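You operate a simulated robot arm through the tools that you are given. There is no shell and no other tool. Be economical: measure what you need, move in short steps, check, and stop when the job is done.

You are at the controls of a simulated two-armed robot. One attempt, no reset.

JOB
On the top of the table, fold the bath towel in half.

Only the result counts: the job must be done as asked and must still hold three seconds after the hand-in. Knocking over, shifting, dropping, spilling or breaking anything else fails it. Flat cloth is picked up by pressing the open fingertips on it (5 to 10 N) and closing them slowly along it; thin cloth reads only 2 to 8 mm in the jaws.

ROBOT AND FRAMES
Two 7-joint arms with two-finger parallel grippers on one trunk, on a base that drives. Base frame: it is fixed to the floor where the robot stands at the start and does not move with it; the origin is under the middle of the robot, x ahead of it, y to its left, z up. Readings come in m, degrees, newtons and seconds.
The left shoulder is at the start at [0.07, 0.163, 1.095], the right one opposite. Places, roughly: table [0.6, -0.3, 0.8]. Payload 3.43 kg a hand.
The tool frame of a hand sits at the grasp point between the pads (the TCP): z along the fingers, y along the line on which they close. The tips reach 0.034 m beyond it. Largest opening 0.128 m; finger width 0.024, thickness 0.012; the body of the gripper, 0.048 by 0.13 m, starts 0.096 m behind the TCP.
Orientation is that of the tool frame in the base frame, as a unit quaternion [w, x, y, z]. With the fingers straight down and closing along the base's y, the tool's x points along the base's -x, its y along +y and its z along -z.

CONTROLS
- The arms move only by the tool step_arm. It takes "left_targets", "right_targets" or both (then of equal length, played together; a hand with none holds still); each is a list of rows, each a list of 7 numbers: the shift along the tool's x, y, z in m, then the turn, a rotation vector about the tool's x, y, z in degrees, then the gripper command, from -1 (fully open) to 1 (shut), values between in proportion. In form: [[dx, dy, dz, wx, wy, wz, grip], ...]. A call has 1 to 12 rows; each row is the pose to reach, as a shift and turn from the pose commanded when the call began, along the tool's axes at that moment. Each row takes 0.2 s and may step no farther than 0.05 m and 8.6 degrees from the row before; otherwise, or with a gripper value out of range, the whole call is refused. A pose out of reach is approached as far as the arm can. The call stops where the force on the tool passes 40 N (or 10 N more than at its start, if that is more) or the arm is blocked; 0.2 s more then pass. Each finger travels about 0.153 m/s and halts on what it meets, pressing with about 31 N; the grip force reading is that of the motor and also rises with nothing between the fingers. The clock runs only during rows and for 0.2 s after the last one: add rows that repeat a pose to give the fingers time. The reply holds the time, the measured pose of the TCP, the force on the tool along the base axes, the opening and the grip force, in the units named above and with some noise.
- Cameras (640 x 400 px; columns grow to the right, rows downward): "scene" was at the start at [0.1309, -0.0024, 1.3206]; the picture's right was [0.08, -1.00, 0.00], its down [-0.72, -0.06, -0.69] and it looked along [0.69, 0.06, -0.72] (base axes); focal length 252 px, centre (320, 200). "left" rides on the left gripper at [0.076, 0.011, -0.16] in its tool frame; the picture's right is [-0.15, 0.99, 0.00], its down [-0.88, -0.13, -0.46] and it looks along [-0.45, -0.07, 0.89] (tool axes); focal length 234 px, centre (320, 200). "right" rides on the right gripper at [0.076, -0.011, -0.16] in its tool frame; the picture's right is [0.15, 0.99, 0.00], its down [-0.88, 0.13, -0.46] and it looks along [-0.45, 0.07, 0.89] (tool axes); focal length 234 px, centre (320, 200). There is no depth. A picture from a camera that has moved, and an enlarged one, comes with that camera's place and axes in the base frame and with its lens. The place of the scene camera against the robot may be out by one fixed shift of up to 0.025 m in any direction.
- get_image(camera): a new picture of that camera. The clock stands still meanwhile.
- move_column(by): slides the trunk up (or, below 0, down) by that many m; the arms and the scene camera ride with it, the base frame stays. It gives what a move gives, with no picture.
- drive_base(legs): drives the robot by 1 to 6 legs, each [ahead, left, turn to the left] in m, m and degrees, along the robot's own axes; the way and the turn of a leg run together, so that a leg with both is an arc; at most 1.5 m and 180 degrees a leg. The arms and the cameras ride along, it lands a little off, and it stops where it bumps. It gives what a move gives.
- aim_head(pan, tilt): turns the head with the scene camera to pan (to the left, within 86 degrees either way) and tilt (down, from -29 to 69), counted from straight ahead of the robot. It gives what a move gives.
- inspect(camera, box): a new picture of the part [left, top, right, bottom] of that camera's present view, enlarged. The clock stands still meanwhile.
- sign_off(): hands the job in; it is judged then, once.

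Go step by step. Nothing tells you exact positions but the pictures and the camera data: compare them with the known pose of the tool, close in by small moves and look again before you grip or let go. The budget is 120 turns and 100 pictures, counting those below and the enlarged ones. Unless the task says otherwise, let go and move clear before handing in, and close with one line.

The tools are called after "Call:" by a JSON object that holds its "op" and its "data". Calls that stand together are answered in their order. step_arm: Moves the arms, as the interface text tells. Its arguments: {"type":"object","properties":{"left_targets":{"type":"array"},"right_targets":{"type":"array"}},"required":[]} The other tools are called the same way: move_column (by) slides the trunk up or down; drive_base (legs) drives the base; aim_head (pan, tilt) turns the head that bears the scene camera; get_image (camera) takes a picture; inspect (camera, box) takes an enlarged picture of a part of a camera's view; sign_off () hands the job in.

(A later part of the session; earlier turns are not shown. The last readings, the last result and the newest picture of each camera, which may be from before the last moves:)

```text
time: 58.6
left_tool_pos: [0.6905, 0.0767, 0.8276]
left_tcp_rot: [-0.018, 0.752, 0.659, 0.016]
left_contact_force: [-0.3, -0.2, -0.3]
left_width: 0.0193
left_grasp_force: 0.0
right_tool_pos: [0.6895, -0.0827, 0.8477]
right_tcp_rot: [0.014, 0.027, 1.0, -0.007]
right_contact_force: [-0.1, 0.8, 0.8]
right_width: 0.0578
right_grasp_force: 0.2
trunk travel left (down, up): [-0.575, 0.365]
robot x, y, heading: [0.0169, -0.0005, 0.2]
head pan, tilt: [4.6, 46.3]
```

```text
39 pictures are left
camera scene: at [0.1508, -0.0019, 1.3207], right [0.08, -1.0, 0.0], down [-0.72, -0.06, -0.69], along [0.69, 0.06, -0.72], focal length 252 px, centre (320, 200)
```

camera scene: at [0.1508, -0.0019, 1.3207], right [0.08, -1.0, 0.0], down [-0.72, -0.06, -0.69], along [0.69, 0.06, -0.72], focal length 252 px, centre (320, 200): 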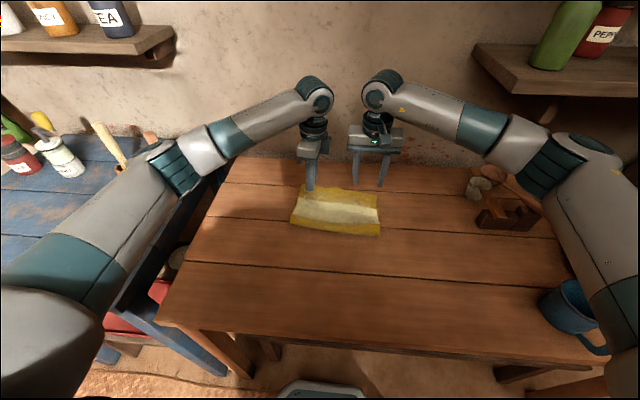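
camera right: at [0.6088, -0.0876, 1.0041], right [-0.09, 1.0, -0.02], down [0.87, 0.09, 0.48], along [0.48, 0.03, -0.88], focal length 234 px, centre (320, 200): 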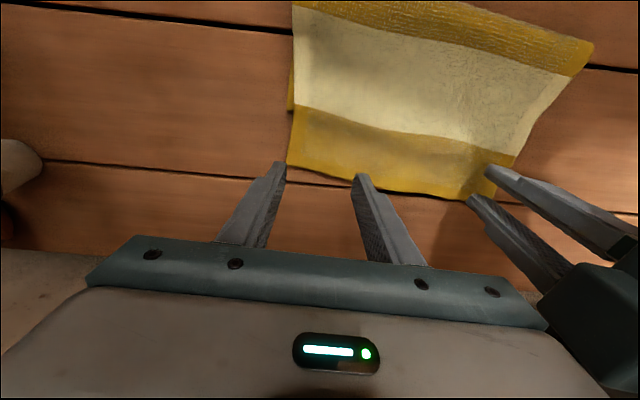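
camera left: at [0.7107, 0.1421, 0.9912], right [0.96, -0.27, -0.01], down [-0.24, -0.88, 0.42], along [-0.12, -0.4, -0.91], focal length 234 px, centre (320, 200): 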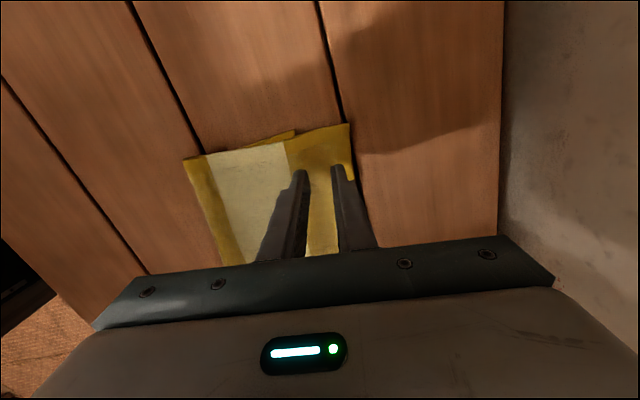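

Call:
{"op": "step_arm", "data": {"left_targets": [[0, 0, 0.008, 0, 0, 0, 0.7], [0, 0, 0.016, 0, 0, 0, 0.7], [0, 0, 0.024, 0, 0, 0, 0.7], [0, 0, 0.028, 0, 0, 0, 0.7], [0, 0, 0.03, 0, 0, 0, 0.7]], "right_targets": [[0.004, 0.015, 0.012, 0, 0, 0, 0.1], [0.004, 0.015, 0.03, 0, 0, 0, 0.1], [0.004, 0.015, 0.042, 0, 0, 0, 0.1], [0.004, 0.015, 0.047, 0, 0, 0, 0.1], [0.004, 0.015, 0.05, 0, 0, 0, 0.1]]}}

```text
time: 59.8
left_tool_pos: [0.6908, 0.0779, 0.7999]
left_tcp_rot: [-0.016, 0.752, 0.659, 0.016]
left_contact_force: [0.7, 0.1, 7.6]
left_width: 0.0193
left_grasp_force: 0.2
right_tool_pos: [0.6879, -0.0692, 0.7986]
right_tcp_rot: [0.014, 0.025, 1.0, -0.007]
right_contact_force: [0.5, 0.6, 3.4]
right_width: 0.0578
right_grasp_force: 0.1
trunk travel left (down, up): [-0.575, 0.365]
robot x, y, heading: [0.0171, -0.0006, 0.5]
head pan, tilt: [4.6, 46.3]
```

Both hands press lightly. Now I drag the upper edge back about 5 cm together.

Call:
{"op": "step_arm", "data": {"left_targets": [[0, 0, 0.001, 0, 0, 0, 0.7], [0, -0.008, 0.001, 0, 0, 0, 0.7], [0, -0.016, 0.001, 0, 0, 0, 0.7], [0, -0.024, 0.0, 0, 0, 0, 0.7], [0, -0.032, 0.0, 0, 0, 0, 0.7], [0, -0.039, 0.0, 0, 0, 0, 0.7], [0, -0.046, -0.001, 0, 0, 0, 0.7], [0, -0.052, -0.001, 0, 0, 0, 0.7]], "right_targets": [[0, 0, 0.0025, 0, 0, 0, 0.1], [0.008, 0.0005, 0.0025, 0, 0, 0, 0.1], [0.016, 0.001, 0.0025, 0, 0, 0, 0.1], [0.024, 0.0015, 0.0015, 0, 0, 0, 0.1], [0.032, 0.002, 0.0015, 0, 0, 0, 0.1], [0.039, 0.0025, 0.0015, 0, 0, 0, 0.1], [0.046, 0.003, 0.0005, 0, 0, 0, 0.1], [0.053, 0.003, 0.0005, 0, 0, 0, 0.1]]}}

Call:
{"op": "inspect", "data": {"camera": "scene", "box": [270, 170, 398, 250]}}

Call:
{"op": "get_image", "data": {"camera": "right"}}

```text
time: 61.6
left_tool_pos: [0.6393, 0.0861, 0.7983]
left_tcp_rot: [-0.019, 0.751, 0.66, 0.015]
left_contact_force: [1.9, 0.7, 10.1]
left_width: 0.0182
left_grasp_force: 0.1
right_tool_pos: [0.6357, -0.0637, 0.7966]
right_tcp_rot: [0.015, 0.025, 1.0, -0.007]
right_contact_force: [5.0, 0.0, 16.9]
right_width: 0.0577
right_grasp_force: 0.0
trunk travel left (down, up): [-0.575, 0.365]
robot x, y, heading: [0.0212, -0.0014, -0.3]
head pan, tilt: [4.6, 46.3]
```

```text
5.00 times, centred on (334, 210) of scene
camera zoom: at [0.149, -0.0017, 1.3208], right [0.08, -1.0, 0.0], down [-0.72, -0.06, -0.69], along [0.69, 0.06, -0.72], focal length 1258 px, centre (250, 150)
```

zoom: 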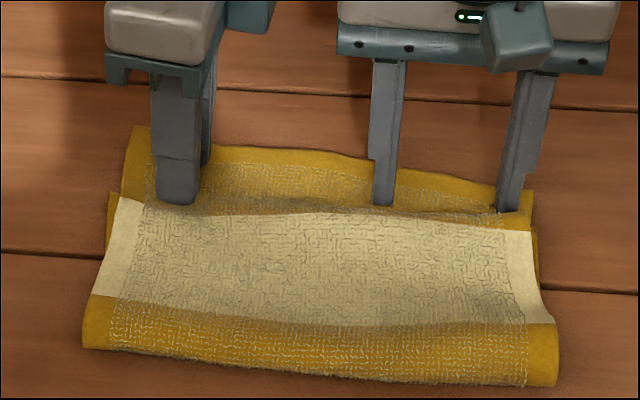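

```text
37 pictures are left
camera right: at [0.5532, -0.0686, 0.9537], right [-0.1, 1.0, -0.02], down [0.87, 0.09, 0.48], along [0.48, 0.03, -0.88], focal length 234 px, centre (320, 200)
```

right: 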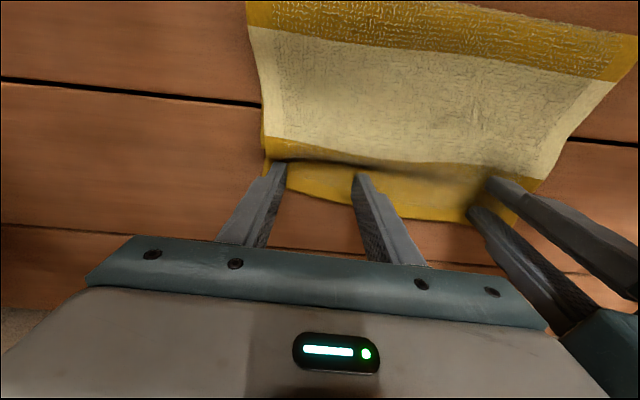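

Cloth-on-cloth friction dragged the lower layer along too. I'll pin both layers near the crease with the right hand's open fingers first, then push only the upper edge back with the left.

Call:
{"op": "step_arm", "data": {"right_targets": [[0, 0, -0.02, 0, 0, 0, 0.1], [0, 0, -0.05, 0, 0, 0, -0.3], [0.04, 0.016, -0.05, 0, 0, 0, -0.8], [0.08, 0.032, -0.05, 0, 0, 0, -1], [0.098, 0.039, -0.045, 0, 0, 0, -1], [0.098, 0.039, -0.025, 0, 0, 0, -1], [0.098, 0.039, -0.012, 0, 0, 0, -1], [0.098, 0.039, -0.006, 0, 0, 0, -1], [0.098, 0.039, -0.003, 0, 0, 0, -1]]}}

Call:
{"op": "get_image", "data": {"camera": "scene"}}

```text
time: 63.6
left_tool_pos: [0.6394, 0.0845, 0.7999]
left_tcp_rot: [-0.017, 0.751, 0.659, 0.017]
left_contact_force: [0.9, 0.4, 0.7]
left_width: 0.0192
left_grasp_force: 0.0
right_tool_pos: [0.5384, -0.0188, 0.7993]
right_tcp_rot: [0.018, 0.025, 1.0, -0.005]
right_contact_force: [-3.6, -4.5, 32.4]
right_width: 0.1273
right_grasp_force: 0.0
trunk travel left (down, up): [-0.575, 0.365]
robot x, y, heading: [0.0191, 0.0042, 0.2]
head pan, tilt: [4.6, 46.3]
```

```text
36 pictures are left
camera scene: at [0.1478, -0.0025, 1.3215], right [0.08, -1.0, 0.0], down [-0.72, -0.06, -0.69], along [0.69, 0.06, -0.72], focal length 252 px, centre (320, 200)
```

scene: 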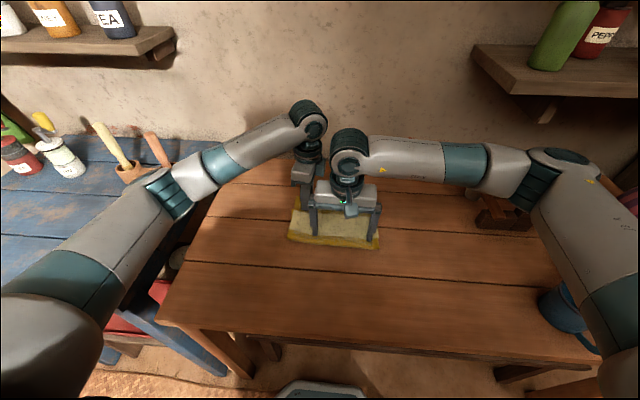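

Both layers are pinned now. I'll re-pin with the right hand tilted back toward me to make room, and bring the left hand, turned back to jaws along the edge, to the middle of the upper edge.

Call:
{"op": "step_arm", "data": {"right_targets": [[0, 0, -0.02, 0, 0, 0, -1], [0.004, 0, -0.03, 0, -8, 0, -1], [0.009, 0, -0.03, 0, -16, 0, -1], [0.013, 0, -0.03, 0, -24, 0, -1], [0.018, 0, -0.03, 0, -32, 0, -1], [0.018, 0, -0.015, 0, -32, 0, -1], [0.018, 0, -0.008, 0, -32, 0, -1], [0.018, 0, -0.005, 0, -32, 0, -1], [0.018, 0, -0.005, 0, -32, 0, -1], [0.018, 0, -0.005, 0, -32, 0, -1], [0.018, 0, -0.005, 0, -32, 0, -1], [0.018, 0, -0.005, 0, -32, 0, -1]], "left_targets": [[0, 0, -0.04, 0, 0, 0, 0.5], [0, 0, -0.08, 0, 0, -8.3, 0.2], [0, 0.005, -0.08, 0, 0, -16.6, 0], [0, 0.01, -0.08, 0, 0, -24.9, -0.3], [-0.01, 0.015, -0.08, 0, 0, -33.2, -0.6], [-0.025, 0.02, -0.08, 0, 0, -41.5, -0.8], [-0.04, 0.024, -0.08, 0, 0, -49.8, -1], [-0.055, 0.024, -0.08, 0, 0, -58.1, -1], [-0.07, 0.024, -0.08, 0, 0, -66.4, -1], [-0.08, 0.024, -0.08, 0, 0, -74.7, -1], [-0.0876, 0.024, -0.08, 0, 0, -83, -1], [-0.0876, 0.024, -0.06, 0, 0, -91, -1]]}}

Call:
{"op": "get_image", "data": {"camera": "scene"}}

Call:
{"op": "get_image", "data": {"camera": "left"}}

```text
time: 66.2
left_tool_pos: [0.6526, -0.0077, 0.8525]
left_tcp_rot: [-0.001, 0.055, 0.998, 0.023]
left_contact_force: [0.8, 0.1, 0.6]
left_width: 0.1279
left_grasp_force: 0.0
right_tool_pos: [0.5211, -0.0173, 0.8005]
right_tcp_rot: [0.29, 0.023, 0.957, -0.015]
right_contact_force: [0.7, -0.8, 6.9]
right_width: 0.1275
right_grasp_force: 0.0
trunk travel left (down, up): [-0.575, 0.365]
robot x, y, heading: [0.0184, 0.0004, 0.0]
head pan, tilt: [4.6, 46.3]
```

```text
35 pictures are left
camera scene: at [0.1509, -0.0016, 1.3208], right [0.08, -1.0, 0.0], down [-0.72, -0.06, -0.69], along [0.69, 0.06, -0.72], focal length 252 px, centre (320, 200)
```

scene: 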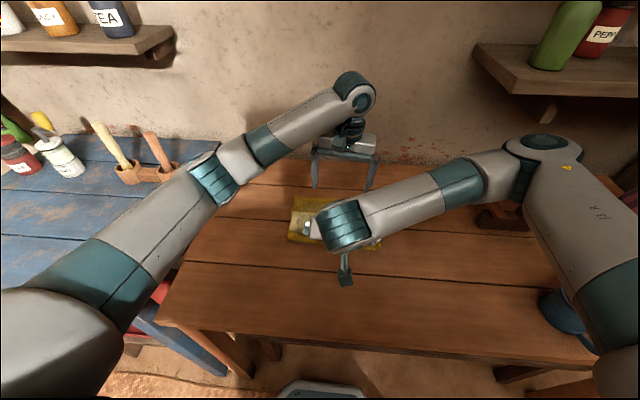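

```text
34 pictures are left
camera left: at [0.5767, 0.0042, 1.014], right [0.25, 0.97, 0.05], down [0.86, -0.25, 0.44], along [0.44, -0.07, -0.89], focal length 234 px, centre (320, 200)
```

left: 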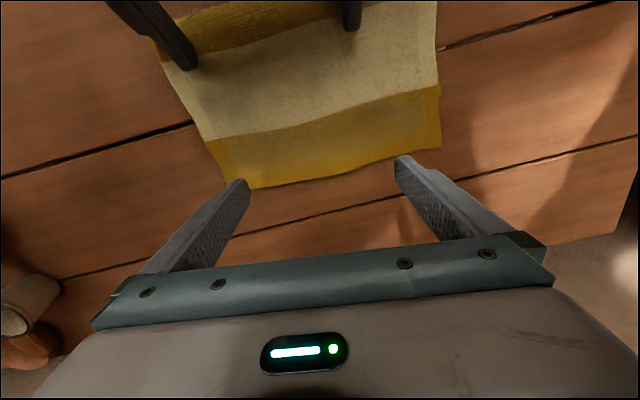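

The right hand pins at 7 N, and I can see the upper edge clearly. I level the left fingers and lower them onto the strip, while adding a little pressure with the right.

Call:
{"op": "step_arm", "data": {"left_targets": [[0.002, 0.005, 0.012, 1.3, 0, 0, -1], [0.005, 0.0146, 0.03, 2.6, 0, 0, -1], [0.005, 0.0146, 0.044, 2.6, 0, 0, -1], [0.005, 0.0146, 0.05, 2.6, 0, 0, -1], [0.005, 0.0146, 0.053, 2.6, 0, 0, -1]], "right_targets": [[0, 0, 0, 0, 0, 0, -1], [0.001, 0, 0.001, 0, 0, 0, -1], [0.0015, 0, 0.002, 0, 0, 0, -1], [0.0017, 0, 0.0025, 0, 0, 0, -1], [0.0017, 0, 0.0025, 0, 0, 0, -1]]}}

```text
time: 67.4
left_tool_pos: [0.6479, 0.012, 0.8017]
left_tcp_rot: [-0.002, 0.055, 0.998, 0.001]
left_contact_force: [-0.5, 0.0, -0.3]
left_width: 0.1281
left_grasp_force: 0.1
right_tool_pos: [0.5206, -0.0177, 0.799]
right_tcp_rot: [0.291, 0.023, 0.956, -0.013]
right_contact_force: [4.3, 1.8, 25.8]
right_width: 0.1277
right_grasp_force: 0.1
trunk travel left (down, up): [-0.575, 0.365]
robot x, y, heading: [0.0199, 0.0009, 0.4]
head pan, tilt: [4.6, 46.3]
```

Call:
{"op": "step_arm", "data": {"left_targets": [[0, 0, 0.003, 0, 0, 0, -1], [0, 0, 0.005, 0, 0, 0, -1], [0, 0, 0.006, 0, 0, 0, -1]]}}

```text
time: 68.2
left_tool_pos: [0.6488, 0.0115, 0.7969]
left_tcp_rot: [-0.001, 0.056, 0.998, 0.0]
left_contact_force: [2.5, -0.9, 8.3]
left_width: 0.1278
left_grasp_force: 0.0
right_tool_pos: [0.5223, -0.0184, 0.7994]
right_tcp_rot: [0.292, 0.023, 0.956, -0.013]
right_contact_force: [8.0, 2.7, 28.0]
right_width: 0.1281
right_grasp_force: 0.0
trunk travel left (down, up): [-0.575, 0.365]
robot x, y, heading: [0.0236, -0.0008, 0.1]
head pan, tilt: [4.6, 46.3]
```

Call:
{"op": "step_arm", "data": {"left_targets": [[0.006, 0, 0, 0, 0, 0, -1], [0.013, 0, 0, 0, 0, 0, -1], [0.02, 0, 0, 0, 0, 0, -1], [0.027, 0, -0.001, 0, 0, 0, -1], [0.034, 0, -0.001, 0, 0, 0, -1], [0.041, 0, -0.001, 0, 0, 0, -1], [0.047, 0, -0.001, 0, 0, 0, -1]]}}

Call:
{"op": "get_image", "data": {"camera": "left"}}

Call:
{"op": "get_image", "data": {"camera": "right"}}

```text
time: 69.8
left_tool_pos: [0.6004, 0.0153, 0.797]
left_tcp_rot: [-0.002, 0.056, 0.998, 0.001]
left_contact_force: [3.8, -0.6, 11.4]
left_width: 0.1275
left_grasp_force: 0.1
right_tool_pos: [0.5205, -0.0182, 0.7992]
right_tcp_rot: [0.292, 0.022, 0.956, -0.013]
right_contact_force: [8.9, 1.2, 31.4]
right_width: 0.1282
right_grasp_force: 0.0
trunk travel left (down, up): [-0.575, 0.365]
robot x, y, heading: [0.0147, -0.002, 0.4]
head pan, tilt: [4.6, 46.3]
```

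```text
33 pictures are left
camera left: at [0.5259, 0.0348, 0.9579], right [0.26, 0.97, 0.0], down [0.86, -0.23, 0.45], along [0.44, -0.12, -0.89], focal length 234 px, centre (320, 200)
```

left: 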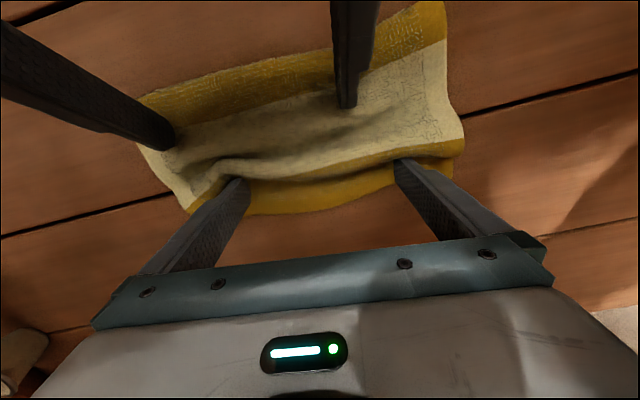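

```text
32 pictures are left
camera right: at [0.3683, -0.0204, 0.8884], right [-0.07, 0.99, -0.09], down [0.48, 0.12, 0.87], along [0.87, 0.02, -0.49], focal length 234 px, centre (320, 200)
```

right: 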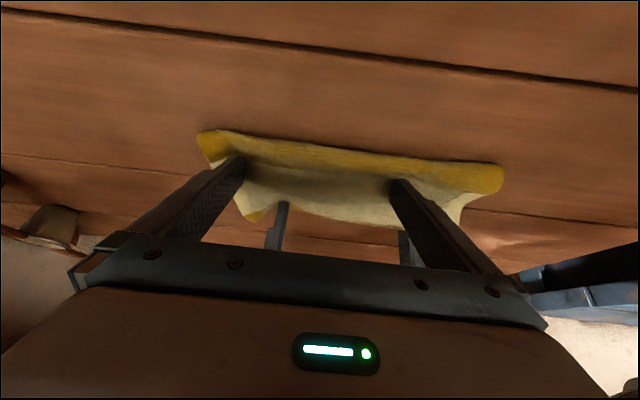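

A clear hump has formed behind the left fingers while the lower layer stayed pinned. Keeping the left pin, I'll lift the right fingers onto the hump and sweep it toward the crease.

Call:
{"op": "step_arm", "data": {"right_targets": [[-0.0112, 0, -0.0166, 0, 0, 0, -1], [-0.0265, 0, -0.0124, 0, 0, 0, -1], [-0.0372, 0, -0.0015, 0, 0, 0, -1], [-0.0316, 0, 0.0068, 0, 0, 0, -1], [-0.0271, 0, 0.0135, 0, 0, 0, -1], [-0.026, 0, 0.0151, 0, 0, 0, -1], [-0.0177, 0, 0.0095, 0, 0, 0, -1], [-0.0094, 0, 0.0039, 0, 0, 0, -1], [-0.0011, 0, -0.0017, 0, 0, 0, -1], [0.0072, 0, -0.0073, 0, 0, 0, -1], [0.0155, 0, -0.0129, 0, 0, 0, -1], [0.0232, 0, -0.0193, 0, 0, 0, -1]]}}

Call:
{"op": "get_image", "data": {"camera": "left"}}

Call:
{"op": "get_image", "data": {"camera": "right"}}

```text
time: 72.4
left_tool_pos: [0.6001, 0.0157, 0.7959]
left_tcp_rot: [-0.001, 0.056, 0.998, 0.0]
left_contact_force: [-3.8, -0.8, 18.4]
left_width: 0.127
left_grasp_force: 0.0
right_tool_pos: [0.49, -0.0143, 0.8004]
right_tcp_rot: [0.29, 0.022, 0.957, -0.014]
right_contact_force: [6.0, 0.0, 7.3]
right_width: 0.1277
right_grasp_force: 0.0
trunk travel left (down, up): [-0.575, 0.365]
robot x, y, heading: [0.0182, 0.0044, 0.5]
head pan, tilt: [4.6, 46.3]
```

```text
31 pictures are left
camera left: at [0.5261, 0.0347, 0.9576], right [0.26, 0.97, 0.0], down [0.86, -0.23, 0.45], along [0.44, -0.12, -0.89], focal length 234 px, centre (320, 200)
```

left: 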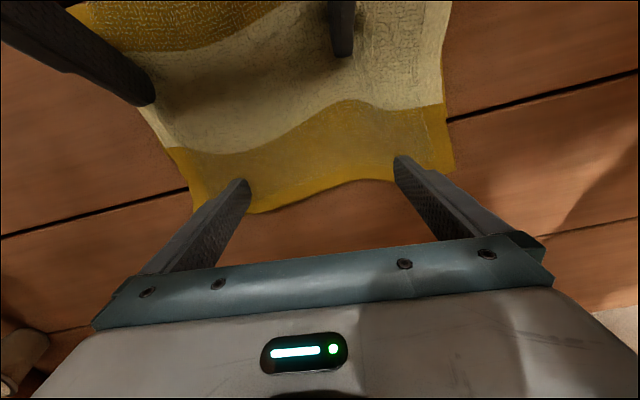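

```text
30 pictures are left
camera right: at [0.3374, -0.0168, 0.8902], right [-0.07, 0.99, -0.1], down [0.48, 0.12, 0.87], along [0.87, 0.01, -0.49], focal length 234 px, centre (320, 200)
```

right: 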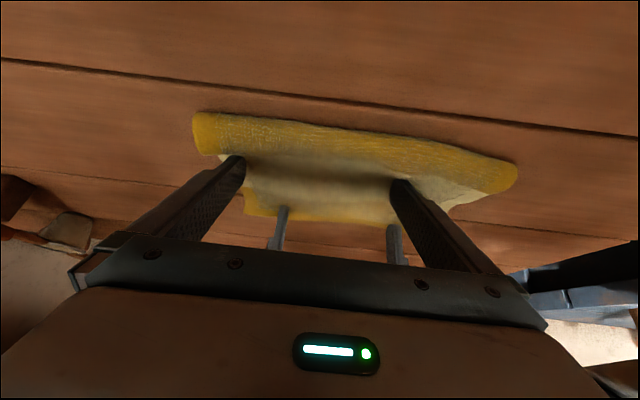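

I need an unobstructed look, so I lift both hands clear.

Call:
{"op": "step_arm", "data": {"right_targets": [[-0.0112, 0, -0.0166, 0, 0, 0, -1], [-0.02, -0.01, -0.045, 0, 0, 0, -1], [-0.02, -0.05, -0.07, 0, 6, 0, -1], [-0.02, -0.09, -0.09, 0, 12, 0, -1], [-0.02, -0.135, -0.1, 0, 18, 0, -1], [-0.02, -0.18, -0.1, 0, 24, 0, -1], [-0.02, -0.22, -0.1, 0, 30, 0, -1]], "left_targets": [[0, 0, -0.03, 0, 0, 0, -1], [0, 0, -0.07, 0, 0, 0, -1], [0, 0.02, -0.11, 0, 0, 0, -1], [0, 0.06, -0.13, 0, 0, 0, -1], [0, 0.1, -0.15, 0, 0, 0, -1], [0, 0.14, -0.15, 0, 0, 0, -1], [0, 0.17, -0.15, 0, 0, 0, -1]]}}

Call:
{"op": "inspect", "data": {"camera": "scene", "box": [250, 180, 410, 280]}}

Call:
{"op": "get_image", "data": {"camera": "left"}}

```text
time: 74.0
left_tool_pos: [0.6215, 0.1851, 0.9485]
left_tcp_rot: [-0.003, 0.057, 0.998, 0.001]
left_contact_force: [0.0, -0.6, 0.3]
left_width: 0.1281
left_grasp_force: 0.0
right_tool_pos: [0.4425, -0.2333, 0.8978]
right_tcp_rot: [0.031, 0.025, 0.999, -0.007]
right_contact_force: [-0.2, -0.6, 0.3]
right_width: 0.1277
right_grasp_force: 0.1
trunk travel left (down, up): [-0.575, 0.365]
robot x, y, heading: [0.018, 0.0002, 0.1]
head pan, tilt: [4.6, 46.3]
```

```text
4.00 times, centred on (330, 230) of scene
camera zoom: at [0.1503, -0.0028, 1.3208], right [0.08, -1.0, 0.0], down [-0.72, -0.06, -0.69], along [0.69, 0.06, -0.72], focal length 1006 px, centre (280, 80)
```

zoom: 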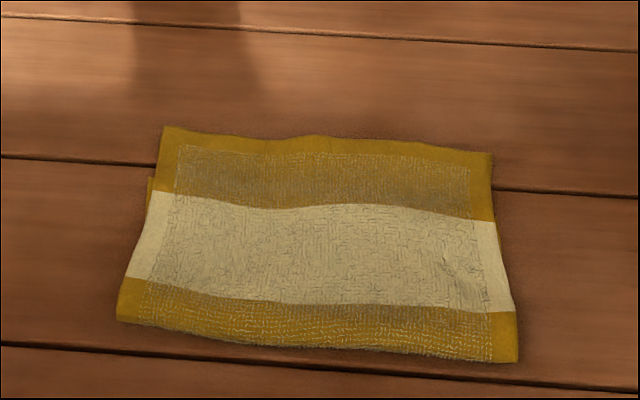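

```text
28 pictures are left
camera left: at [0.5466, 0.2053, 1.1097], right [0.26, 0.97, 0.0], down [0.86, -0.23, 0.45], along [0.44, -0.12, -0.89], focal length 234 px, centre (320, 200)
```

left: 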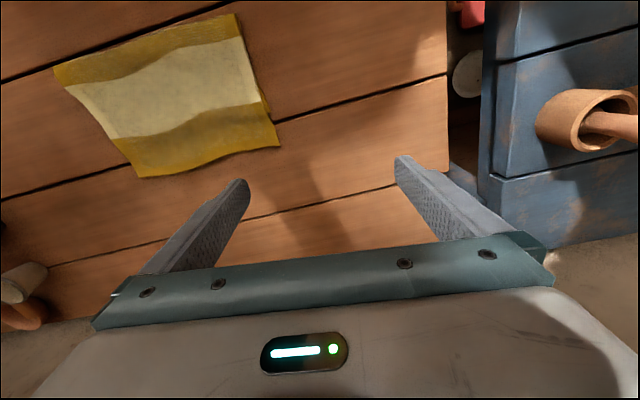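

No relative slip: the layers just slide together. New approach: pick the towel up by its overshooting edge so it hangs open, lay it flat again, then lift it by its midline so gravity folds it exactly in half. First I grasp the upper edge corners, where the strip lies single-layer on the table.

Call:
{"op": "step_arm", "data": {"left_targets": [[0.0025, -0.015, 0.01, 0, 0, -1, -0.5], [0.005, -0.03, 0.02, 0, 0, -2, 0], [0.0075, -0.05, 0.04, 0, 0, -3, 0.5], [0.01, -0.07, 0.065, 0, 0, -4, 0.5], [0.0146, -0.088, 0.095, 0, 0, -5, 0.5], [0.0146, -0.088, 0.125, 0, 0, -6, 0.5], [0.0146, -0.088, 0.1365, 0, 0, -6, 0.5]], "right_targets": [[-0.027, 0.033, 0.002, 0, 1, 0, -0.5], [-0.055, 0.066, 0.004, 0, 2, 0, 0], [-0.083, 0.1, 0.006, 0, 3.6, 0, 0.5], [-0.11, 0.132, 0.02, 0, 3.6, -1, 0.5], [-0.138, 0.1645, 0.05, 0, 3.6, -2, 0.5], [-0.138, 0.1645, 0.08, 0, 3.6, -3, 0.5], [-0.138, 0.1645, 0.0954, 0, 3.6, -3, 0.5]]}}

Call:
{"op": "get_image", "data": {"camera": "left"}}

Call:
{"op": "get_image", "data": {"camera": "right"}}

```text
refused: row 5 steps farther than a row can; nothing moved
```

```text
27 pictures are left
camera left: at [0.5466, 0.2053, 1.1097], right [0.26, 0.97, 0.0], down [0.86, -0.23, 0.45], along [0.44, -0.12, -0.89], focal length 234 px, centre (320, 200)
```

left: 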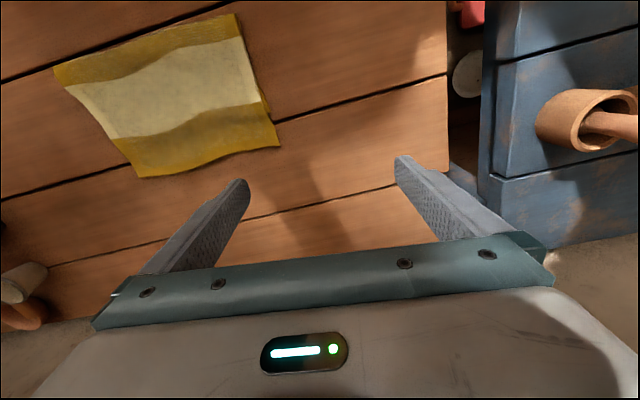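

```text
26 pictures are left
camera right: at [0.3562, -0.238, 1.0513], right [-0.1, 0.99, -0.02], down [0.86, 0.09, 0.51], along [0.51, 0.03, -0.86], focal length 234 px, centre (320, 200)
```

right: 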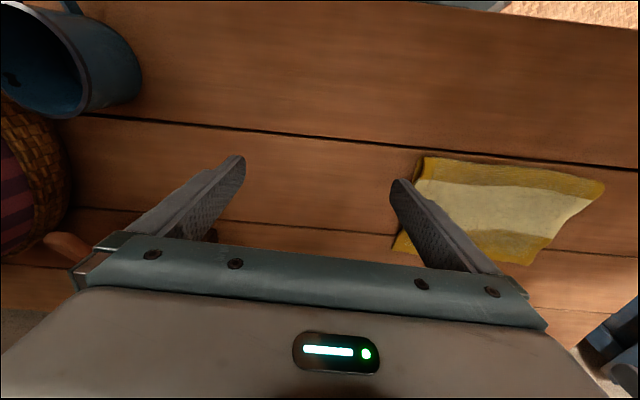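

One step was slightly too long; I resend it with finer rows.

Call:
{"op": "step_arm", "data": {"left_targets": [[0.0025, -0.015, 0.01, 0, 0, -1, -0.5], [0.005, -0.03, 0.02, 0, 0, -2, 0], [0.0075, -0.05, 0.04, 0, 0, -3, 0.5], [0.01, -0.07, 0.065, 0, 0, -4, 0.5], [0.0146, -0.088, 0.095, 0, 0, -5, 0.5], [0.0146, -0.088, 0.115, 0, 0, -6, 0.5], [0.0146, -0.088, 0.13, 0, 0, -6, 0.5], [0.0146, -0.088, 0.1365, 0, 0, -6, 0.5]], "right_targets": [[-0.027, 0.033, 0.002, 0, 1, 0, -0.5], [-0.055, 0.066, 0.004, 0, 2, 0, 0], [-0.083, 0.1, 0.006, 0, 3.6, 0, 0.5], [-0.11, 0.132, 0.01, 0, 3.6, -1, 0.5], [-0.138, 0.1645, 0.02, 0, 3.6, -2, 0.5], [-0.138, 0.1645, 0.05, 0, 3.6, -3, 0.5], [-0.138, 0.1645, 0.08, 0, 3.6, -3, 0.5], [-0.138, 0.1645, 0.0954, 0, 3.6, -3, 0.5]]}}

Call:
{"op": "get_image", "data": {"camera": "left"}}

Call:
{"op": "get_image", "data": {"camera": "right"}}

```text
time: 75.8
left_tool_pos: [0.5985, 0.0989, 0.8109]
left_tcp_rot: [-0.002, 0.005, 1.0, 0.001]
left_contact_force: [-0.1, -0.3, 0.0]
left_width: 0.0318
left_grasp_force: 0.0
right_tool_pos: [0.5902, -0.0771, 0.8097]
right_tcp_rot: [0.0, -0.001, 1.0, -0.008]
right_contact_force: [-0.3, -0.1, -0.6]
right_width: 0.0319
right_grasp_force: 0.0
trunk travel left (down, up): [-0.575, 0.365]
robot x, y, heading: [0.0194, 0.0002, 0.2]
head pan, tilt: [4.6, 46.3]
```

```text
25 pictures are left
camera left: at [0.5208, 0.1099, 0.9709], right [0.15, 0.99, 0.0], down [0.88, -0.14, 0.45], along [0.45, -0.07, -0.89], focal length 234 px, centre (320, 200)
```

left: 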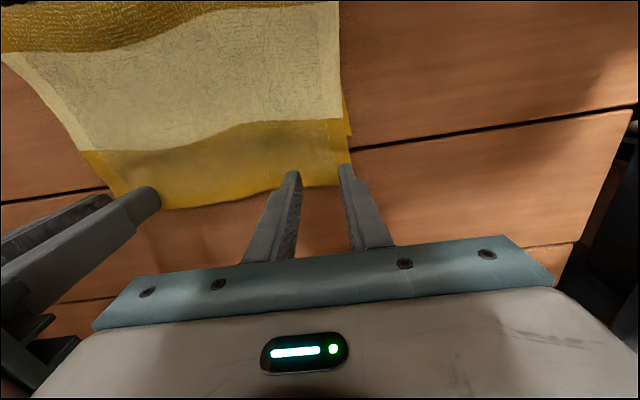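

```text
24 pictures are left
camera right: at [0.5153, -0.0867, 0.9676], right [-0.15, 0.99, -0.02], down [0.88, 0.14, 0.45], along [0.45, 0.05, -0.89], focal length 234 px, centre (320, 200)
```

right: 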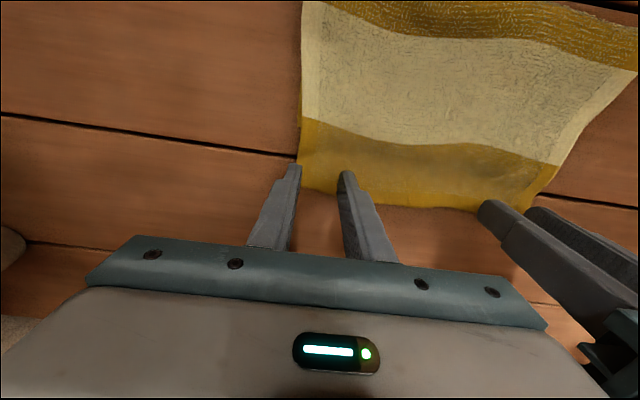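

Call:
{"op": "step_arm", "data": {"left_targets": [[0.0175, -0.005, 0, 0, 0, 0, 0.5], [0.0175, -0.005, 0.006, 0, 0, 0, 0.5], [0.0175, -0.005, 0.011, 0, 0, 0, 0.5], [0.0175, -0.005, 0.014, 0, 0, 0, 0.5], [0.0175, -0.005, 0.0155, 0, 0, 0, 0.5]], "right_targets": [[0, 0.008, 0, 0, 0, 0, 0.5], [0, 0.008, 0.006, 0, 0, 0, 0.5], [0, 0.008, 0.011, 0, 0, 0, 0.5], [0, 0.008, 0.014, 0, 0, 0, 0.5], [0, 0.008, 0.0155, 0, 0, 0, 0.5]]}}

```text
time: 77.0
left_tool_pos: [0.5784, 0.0936, 0.7988]
left_tcp_rot: [0.0, 0.004, 1.0, 0.001]
left_contact_force: [2.8, 0.3, 11.8]
left_width: 0.0324
left_grasp_force: 0.2
right_tool_pos: [0.5922, -0.0698, 0.7951]
right_tcp_rot: [0.004, -0.001, 1.0, -0.008]
right_contact_force: [0.2, -4.5, 31.1]
right_width: 0.0313
right_grasp_force: 0.0
trunk travel left (down, up): [-0.575, 0.365]
robot x, y, heading: [0.0212, 0.0011, -0.0]
head pan, tilt: [4.6, 46.3]
```

Call:
{"op": "step_arm", "data": {"left_targets": [[0, 0, 0, 0, 0, 0, 0.5], [0, 0, 0, 0, 0, 0, 0.55], [0, 0, 0, 0, 0, 0, 0.6], [0, 0, 0, 0, 0, 0, 0.65], [0, 0, 0, 0, 0, 0, 0.7], [0, 0, 0, 0, 0, 0, 0.76], [0, 0, 0, 0, 0, 0, 0.82], [0, 0, 0, 0, 0, 0, 0.88], [0, 0, 0, 0, 0, 0, 0.94], [0, 0, 0, 0, 0, 0, 1], [0, 0, 0, 0, 0, 0, 1], [0, 0, 0, 0, 0, 0, 1]], "right_targets": [[0, 0, -0.002, 0, 0, 0, 0.5], [0, 0, -0.002, 0, 0, 0, 0.55], [0, 0, -0.002, 0, 0, 0, 0.6], [0, 0, -0.002, 0, 0, 0, 0.65], [0, 0, -0.002, 0, 0, 0, 0.7], [0, 0, -0.002, 0, 0, 0, 0.76], [0, 0, -0.002, 0, 0, 0, 0.82], [0, 0, -0.002, 0, 0, 0, 0.88], [0, 0, -0.002, 0, 0, 0, 0.94], [0, 0, -0.002, 0, 0, 0, 1], [0, 0, -0.002, 0, 0, 0, 1], [0, 0, -0.002, 0, 0, 0, 1]]}}

```text
time: 79.6
left_tool_pos: [0.5761, 0.095, 0.7962]
left_tcp_rot: [0.0, 0.004, 1.0, 0.0]
left_contact_force: [-0.3, -9.5, 29.7]
left_width: 0.0052
left_grasp_force: 31.5
right_tool_pos: [0.5888, -0.0692, 0.7965]
right_tcp_rot: [0.002, -0.001, 1.0, -0.006]
right_contact_force: [-2.3, 13.8, 24.9]
right_width: 0.0039
right_grasp_force: 31.4
trunk travel left (down, up): [-0.575, 0.365]
robot x, y, heading: [0.0187, -0.0005, 0.1]
head pan, tilt: [4.6, 46.3]
```

Both grips hold (5.2 and 3.9 mm). I lift the towel straight up so it hangs open.

Call:
{"op": "step_arm", "data": {"left_targets": [[0, -0.002, -0.03, 0, 0, 0, 1], [0, -0.002, -0.07, 0, 0, 0, 1], [0, -0.002, -0.11, 0, 0, 0, 1], [0, -0.002, -0.15, 0, 0, 0, 1], [0, -0.002, -0.19, 0, 0, 0, 1], [0, -0.002, -0.23, 0, 0, 0, 1], [0, -0.002, -0.265, 0, 0, 0, 1], [0, -0.002, -0.295, 0, 0, 0, 1], [0, -0.002, -0.295, 0, 0, 0, 1]], "right_targets": [[0, 0.002, -0.03, 0, 0, 0, 1], [0, 0.002, -0.07, 0, 0, 0, 1], [0, 0.002, -0.11, 0, 0, 0, 1], [0, 0.002, -0.15, 0, 0, 0, 1], [0, 0.002, -0.19, 0, 0, 0, 1], [0, 0.002, -0.23, 0, 0, 0, 1], [0, 0.002, -0.265, 0, 0, 0, 1], [0, 0.002, -0.295, 0, 0, 0, 1], [0, 0.002, -0.295, 0, 0, 0, 1]]}}

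Call:
{"op": "get_image", "data": {"camera": "scene"}}

```text
time: 81.6
left_tool_pos: [0.5846, 0.0922, 1.089]
left_tcp_rot: [-0.004, 0.005, 1.0, 0.001]
left_contact_force: [0.3, -1.6, -0.5]
left_width: 0.0044
left_grasp_force: 31.0
right_tool_pos: [0.5939, -0.0612, 1.0892]
right_tcp_rot: [-0.001, -0.001, 1.0, -0.008]
right_contact_force: [-1.1, 2.2, 0.1]
right_width: 0.004
right_grasp_force: 31.3
trunk travel left (down, up): [-0.575, 0.365]
robot x, y, heading: [0.0188, -0.0019, 0.1]
head pan, tilt: [4.6, 46.3]
```

```text
23 pictures are left
camera scene: at [0.1521, -0.0017, 1.3205], right [0.08, -1.0, 0.0], down [-0.72, -0.06, -0.69], along [0.69, 0.06, -0.72], focal length 252 px, centre (320, 200)
```

scene: 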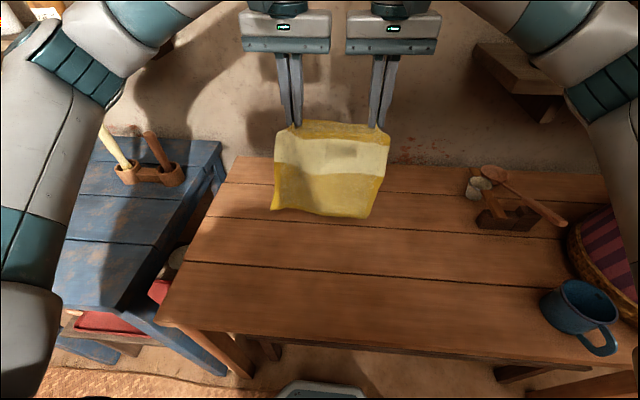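

It hangs cleanly, fully open. I'll lay it out flat: move it forward, then come down diagonally toward me.

Call:
{"op": "step_arm", "data": {"left_targets": [[-0.035, 0, 0, 0, 0, 0, 1], [-0.07, 0, 0.01, 0, 0, 0, 1], [-0.0406, 0, 0.0398, 0, 0, 0, 1], [-0.0112, 0, 0.0696, 0, 0, 0, 1], [0.0182, 0, 0.0994, 0, 0, 0, 1], [0.0476, 0, 0.1292, 0, 0, 0, 1], [0.077, 0, 0.159, 0, 0, 0, 1], [0.1064, 0, 0.1888, 0, 0, 0, 1], [0.1358, 0, 0.2186, 0, 0, 0, 1], [0.1652, 0, 0.2484, 0, 0, 0, 1], [0.1946, 0, 0.278, 0, 0, 0, 1], [0.1946, 0, 0.278, 0, 0, 0, 1]], "right_targets": [[-0.035, 0, 0, 0, 0, 0, 1], [-0.07, 0, 0.01, 0, 0, 0, 1], [-0.0406, 0, 0.0398, 0, 0, 0, 1], [-0.0112, 0, 0.0696, 0, 0, 0, 1], [0.0182, 0, 0.0994, 0, 0, 0, 1], [0.0476, 0, 0.1292, 0, 0, 0, 1], [0.077, 0, 0.159, 0, 0, 0, 1], [0.1064, 0, 0.1888, 0, 0, 0, 1], [0.1358, 0, 0.2186, 0, 0, 0, 1], [0.1652, 0, 0.2484, 0, 0, 0, 1], [0.1946, 0, 0.278, 0, 0, 0, 1], [0.1946, 0, 0.278, 0, 0, 0, 1]]}}

Call:
{"op": "get_image", "data": {"camera": "scene"}}

```text
time: 84.2
left_tool_pos: [0.387, 0.0907, 0.8146]
left_tcp_rot: [-0.003, 0.004, 1.0, 0.0]
left_contact_force: [-0.8, -6.6, -0.1]
left_width: 0.0042
left_grasp_force: 31.4
right_tool_pos: [0.3997, -0.0676, 0.8128]
right_tcp_rot: [0.001, 0.0, 1.0, -0.008]
right_contact_force: [-0.3, 6.3, 0.4]
right_width: 0.0038
right_grasp_force: 30.4
trunk travel left (down, up): [-0.575, 0.365]
robot x, y, heading: [0.0164, 0.0001, 0.2]
head pan, tilt: [4.6, 46.3]
```

```text
22 pictures are left
camera scene: at [0.1512, -0.0016, 1.3206], right [0.08, -1.0, 0.0], down [-0.72, -0.06, -0.69], along [0.69, 0.06, -0.72], focal length 252 px, centre (320, 200)
```

scene: 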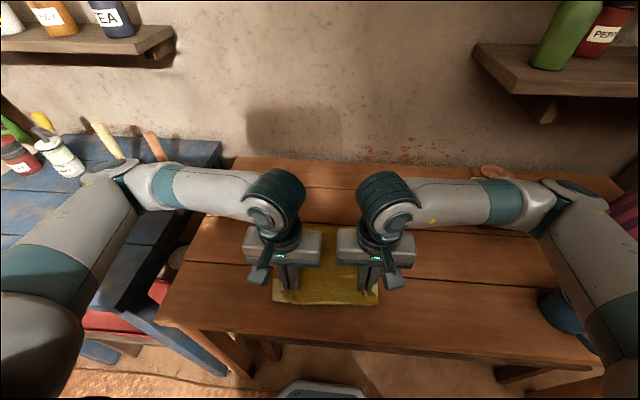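

Laid flat. I lower the last centimetre, release, lift and move aside for a look.

Call:
{"op": "step_arm", "data": {"left_targets": [[0.003, 0, 0.01, 0, 0, 0, 1], [0.003, 0, 0.014, 0, 0, 0, 1], [0.003, 0, 0.014, 0, 0, 0, 0.8], [0.003, 0, 0.013, 0, 0, 0, 0.5], [0.003, 0, 0.0, 0, 0, 0, 0.5], [0.003, 0, -0.04, 0, 0, 0, 0.5], [0.003, 0, -0.09, 0, 0, 0, 0.5], [-0.02, 0.04, -0.1, 0, 0, 0, 0.5], [-0.04, 0.08, -0.11, 0, 0, 0, 0.5], [-0.06, 0.12, -0.12, 0, 0, 0, 0.5]], "right_targets": [[0.003, 0, 0.01, 0, 0, 0, 1], [0.003, 0, 0.014, 0, 0, 0, 1], [0.003, 0, 0.014, 0, 0, 0, 0.8], [0.003, 0, 0.013, 0, 0, 0, 0.5], [0.003, 0, 0.0, 0, 0, 0, 0.5], [0.003, 0, -0.04, 0, 0, 0, 0.5], [0.003, 0, -0.09, 0, 0, 0, 0.5], [-0.02, -0.04, -0.1, 0, 0, 0, 0.5], [-0.04, -0.08, -0.11, 0, 0, 0, 0.5], [-0.06, -0.12, -0.12, 0, 0, 0, 0.5]]}}

Call:
{"op": "drive_base", "data": {"legs": [[-0.08, 0, 0]]}}

Call:
{"op": "get_image", "data": {"camera": "scene"}}

Call:
{"op": "get_image", "data": {"camera": "left"}}

Call:
{"op": "get_image", "data": {"camera": "right"}}

```text
time: 86.4
left_tool_pos: [0.4468, 0.2108, 0.9323]
left_tcp_rot: [-0.003, 0.005, 1.0, 0.001]
left_contact_force: [-0.2, -0.3, -0.3]
left_width: 0.032
left_grasp_force: 0.1
right_tool_pos: [0.4549, -0.1835, 0.935]
right_tcp_rot: [0.0, -0.001, 1.0, -0.008]
right_contact_force: [-0.2, 0.0, 0.2]
right_width: 0.0321
right_grasp_force: 0.0
trunk travel left (down, up): [-0.575, 0.365]
robot x, y, heading: [0.0198, -0.0021, 0.4]
head pan, tilt: [4.6, 46.3]
```

```text
time: 87.5
left_tool_pos: [0.3652, 0.21, 0.9311]
left_tcp_rot: [-0.003, 0.005, 1.0, 0.001]
left_contact_force: [-0.2, 0.2, 0.0]
left_width: 0.0319
left_grasp_force: 0.1
right_tool_pos: [0.3743, -0.1857, 0.9341]
right_tcp_rot: [0.001, -0.001, 1.0, -0.008]
right_contact_force: [0.3, 0.0, 0.1]
right_width: 0.0319
right_grasp_force: 0.1
trunk travel left (down, up): [-0.575, 0.365]
robot x, y, heading: [-0.0583, 0.0018, 0.4]
head pan, tilt: [4.6, 46.3]
```

```text
21 pictures are left
camera scene: at [0.0697, -0.002, 1.3208], right [0.08, -1.0, 0.0], down [-0.72, -0.06, -0.69], along [0.69, 0.06, -0.72], focal length 252 px, centre (320, 200)
```

scene: 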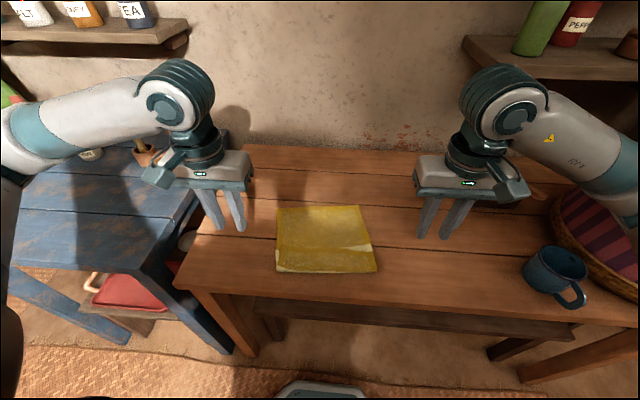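

```text
20 pictures are left
camera left: at [0.2896, 0.2212, 1.0925], right [0.15, 0.99, 0.0], down [0.88, -0.14, 0.45], along [0.45, -0.07, -0.89], focal length 234 px, centre (320, 200)
```

left: 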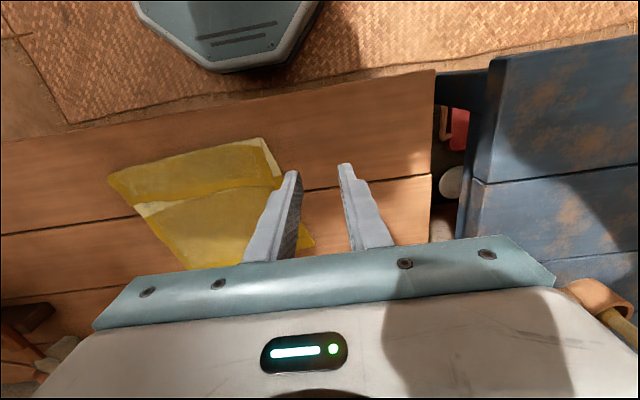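

```text
19 pictures are left
camera right: at [0.2991, -0.1933, 1.0933], right [-0.15, 0.99, -0.02], down [0.88, 0.14, 0.45], along [0.45, 0.05, -0.89], focal length 234 px, centre (320, 200)
```

right: 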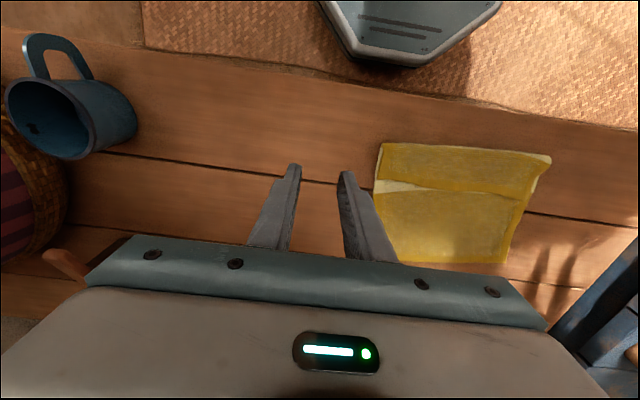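

After release the near third flopped over, so the towel isn't flat. But this shows that laying it down with slack makes the crease form on my side. So I'll regrasp by the single-layer far edge, let the towel hang open, lay about half of it down, and then pull the top edge over low and taut. First I locate the far corners.

Call:
{"op": "step_arm", "data": {"left_targets": [[-0.037, -0.02, 0.0, 0, 0, 0, 0.5], [-0.074, -0.04, 0.005, 0, 0, 0, 0.5], [-0.111, -0.06, 0.01, 0, 0, 0, 0.5], [-0.148, -0.08, 0.02, 0, 0, 0, 0.5], [-0.185, -0.1, 0.03, 0, 0, 0, 0.5]], "right_targets": [[-0.035, 0.02, 0.0, 0, 0, 0, 0.5], [-0.07, 0.04, 0.005, 0, 0, 0, 0.5], [-0.106, 0.06, 0.01, 0, 0, 0, 0.5], [-0.141, 0.08, 0.02, 0, 0, 0, 0.5], [-0.176, 0.1, 0.03, 0, 0, 0, 0.5]]}}

Call:
{"op": "get_image", "data": {"camera": "left"}}

Call:
{"op": "get_image", "data": {"camera": "right"}}

```text
time: 88.7
left_tool_pos: [0.5542, 0.1119, 0.8967]
left_tcp_rot: [-0.004, 0.004, 1.0, 0.001]
left_contact_force: [-0.3, 0.5, -0.6]
left_width: 0.0321
left_grasp_force: 0.1
right_tool_pos: [0.5547, -0.0831, 0.9022]
right_tcp_rot: [0.0, -0.001, 1.0, -0.008]
right_contact_force: [-0.6, 0.1, 0.1]
right_width: 0.032
right_grasp_force: 0.0
trunk travel left (down, up): [-0.575, 0.365]
robot x, y, heading: [-0.0603, -0.0009, 0.5]
head pan, tilt: [4.6, 46.3]
```

```text
18 pictures are left
camera left: at [0.4772, 0.1237, 1.0572], right [0.16, 0.99, 0.0], down [0.88, -0.14, 0.45], along [0.44, -0.07, -0.89], focal length 234 px, centre (320, 200)
```

left: 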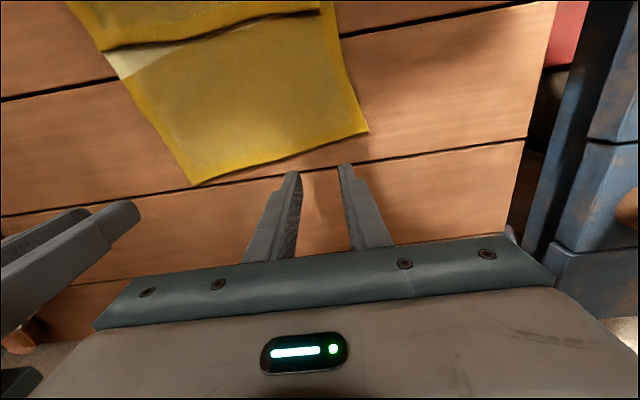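

```text
17 pictures are left
camera right: at [0.4787, -0.0921, 1.0611], right [-0.15, 0.99, -0.02], down [0.88, 0.14, 0.45], along [0.45, 0.05, -0.89], focal length 234 px, centre (320, 200)
```

right: 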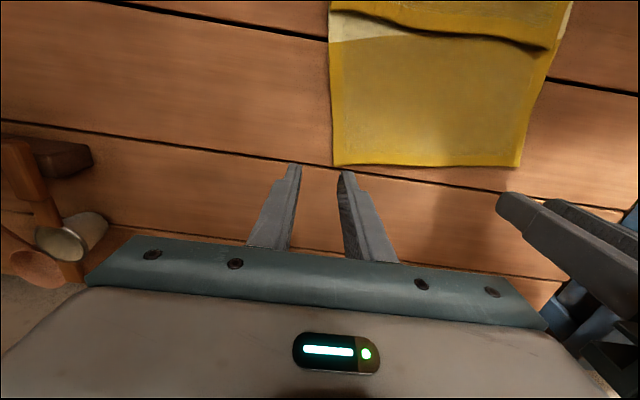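

Far corners triangulate to left (0.538, 0.175) and right (0.572, −0.066), so the towel is yawed about 8°. I move over them with a matching yaw and go down close.

Call:
{"op": "step_arm", "data": {"left_targets": [[0.008, 0.012, 0.02, 0, 0, -2, 0.5], [0.016, 0.024, 0.045, 0, 0, -4, 0.5], [0.025, 0.0345, 0.07, 0, 0, -6, 0.5], [0.025, 0.0345, 0.087, 0, 0, -8, 0.5], [0.025, 0.0345, 0.093, 0, 0, -8, 0.5], [0.025, 0.0345, 0.096, 0, 0, -8, 0.5]], "right_targets": [[0, 0.014, 0.02, 0, 0, -2, 0.5], [0, 0.028, 0.045, 0, 0, -4, 0.5], [0, 0.042, 0.07, 0, 0, -6, 0.5], [0, 0.042, 0.09, 0, 0, -8, 0.5], [0, 0.042, 0.098, 0, 0, -8, 0.5], [0, 0.042, 0.102, 0, 0, -8, 0.5]]}}

Call:
{"op": "get_image", "data": {"camera": "left"}}

Call:
{"op": "get_image", "data": {"camera": "right"}}

```text
time: 90.0
left_tool_pos: [0.5249, 0.1434, 0.8053]
left_tcp_rot: [-0.003, -0.066, 0.998, 0.002]
left_contact_force: [-0.5, 0.0, -0.4]
left_width: 0.032
left_grasp_force: 0.0
right_tool_pos: [0.5524, -0.043, 0.7989]
right_tcp_rot: [0.0, -0.071, 0.997, -0.007]
right_contact_force: [-0.1, 0.8, 1.4]
right_width: 0.0319
right_grasp_force: 0.0
trunk travel left (down, up): [-0.575, 0.365]
robot x, y, heading: [-0.0589, -0.0012, 0.3]
head pan, tilt: [4.6, 46.3]
```

```text
16 pictures are left
camera left: at [0.4486, 0.1442, 0.9651], right [0.02, 1.0, 0.0], down [0.89, -0.01, 0.45], along [0.45, -0.01, -0.89], focal length 234 px, centre (320, 200)
```

left: 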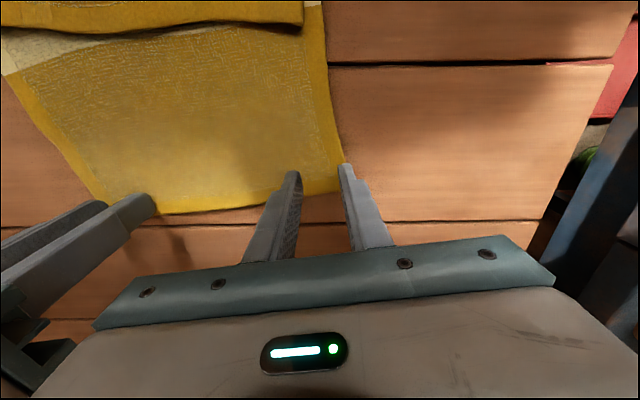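

```text
15 pictures are left
camera right: at [0.4788, -0.0623, 0.9579], right [-0.28, 0.96, -0.01], down [0.85, 0.26, 0.45], along [0.44, 0.12, -0.89], focal length 234 px, centre (320, 200)
```

right: 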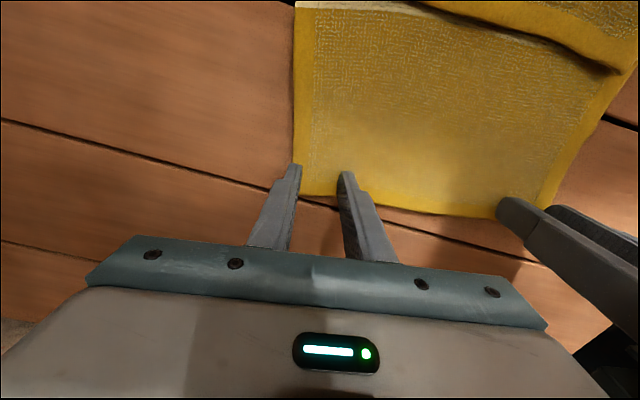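

Call:
{"op": "step_arm", "data": {"left_targets": [[0, -0.012, 0, 0, 0, 0, 0.5], [0, -0.012, 0.005, 0, 0, 0, 0.5], [0, -0.012, 0.0085, 0, 0, 0, 0.5], [0, -0.012, 0.01, 0, 0, 0, 0.5]], "right_targets": [[0, 0.006, -0.006, 0, 0, 0, 0.5], [0, 0.012, -0.006, 0, 0, 0, 0.5], [0, 0.012, 0.0, 0, 0, 0, 0.5], [0, 0.012, 0.003, 0, 0, 0, 0.5]]}}

```text
time: 91.0
left_tool_pos: [0.527, 0.1311, 0.797]
left_tcp_rot: [-0.002, -0.065, 0.998, 0.001]
left_contact_force: [-2.2, 2.9, 17.6]
left_width: 0.0319
left_grasp_force: 0.1
right_tool_pos: [0.5498, -0.0324, 0.7985]
right_tcp_rot: [0.001, -0.071, 0.997, -0.008]
right_contact_force: [0.5, -0.8, 2.3]
right_width: 0.0318
right_grasp_force: 0.1
trunk travel left (down, up): [-0.575, 0.365]
robot x, y, heading: [-0.0618, 0.0021, 0.4]
head pan, tilt: [4.6, 46.3]
```

Call:
{"op": "step_arm", "data": {"left_targets": [[0, 0, -0.0005, 0, 0, 0, 0.5], [0, 0, -0.0005, 0, 0, 0, 0.55], [0, 0, -0.0005, 0, 0, 0, 0.6], [0, 0, -0.0005, 0, 0, 0, 0.65], [0, 0, -0.0005, 0, 0, 0, 0.7], [0, 0, -0.0005, 0, 0, 0, 0.76], [0, 0, -0.0005, 0, 0, 0, 0.82], [0, 0, -0.0005, 0, 0, 0, 0.88], [0, 0, -0.0005, 0, 0, 0, 0.94], [0, 0, -0.0005, 0, 0, 0, 1], [0, 0, -0.0005, 0, 0, 0, 1], [0, 0, -0.0005, 0, 0, 0, 1]], "right_targets": [[0, 0, 0.002, 0, 0, 0, 0.5], [0, 0, 0.0025, 0, 0, 0, 0.55], [0, 0, 0.0025, 0, 0, 0, 0.6], [0, 0, 0.0025, 0, 0, 0, 0.65], [0, 0, 0.0025, 0, 0, 0, 0.7], [0, 0, 0.0025, 0, 0, 0, 0.76], [0, 0, 0.0025, 0, 0, 0, 0.82], [0, 0, 0.0025, 0, 0, 0, 0.88], [0, 0, 0.0025, 0, 0, 0, 0.94], [0, 0, 0.0025, 0, 0, 0, 1], [0, 0, 0.0025, 0, 0, 0, 1], [0, 0, 0.0025, 0, 0, 0, 1]]}}

```text
time: 93.7
left_tool_pos: [0.5263, 0.1284, 0.798]
left_tcp_rot: [0.0, -0.065, 0.998, 0.0]
left_contact_force: [2.7, -24.3, 10.9]
left_width: 0.0044
left_grasp_force: 31.2
right_tool_pos: [0.5474, -0.0321, 0.7959]
right_tcp_rot: [0.002, -0.071, 0.997, -0.006]
right_contact_force: [-2.2, 16.8, 32.2]
right_width: 0.005
right_grasp_force: 31.8
trunk travel left (down, up): [-0.575, 0.365]
robot x, y, heading: [-0.0606, -0.0017, 0.3]
head pan, tilt: [4.6, 46.3]
```

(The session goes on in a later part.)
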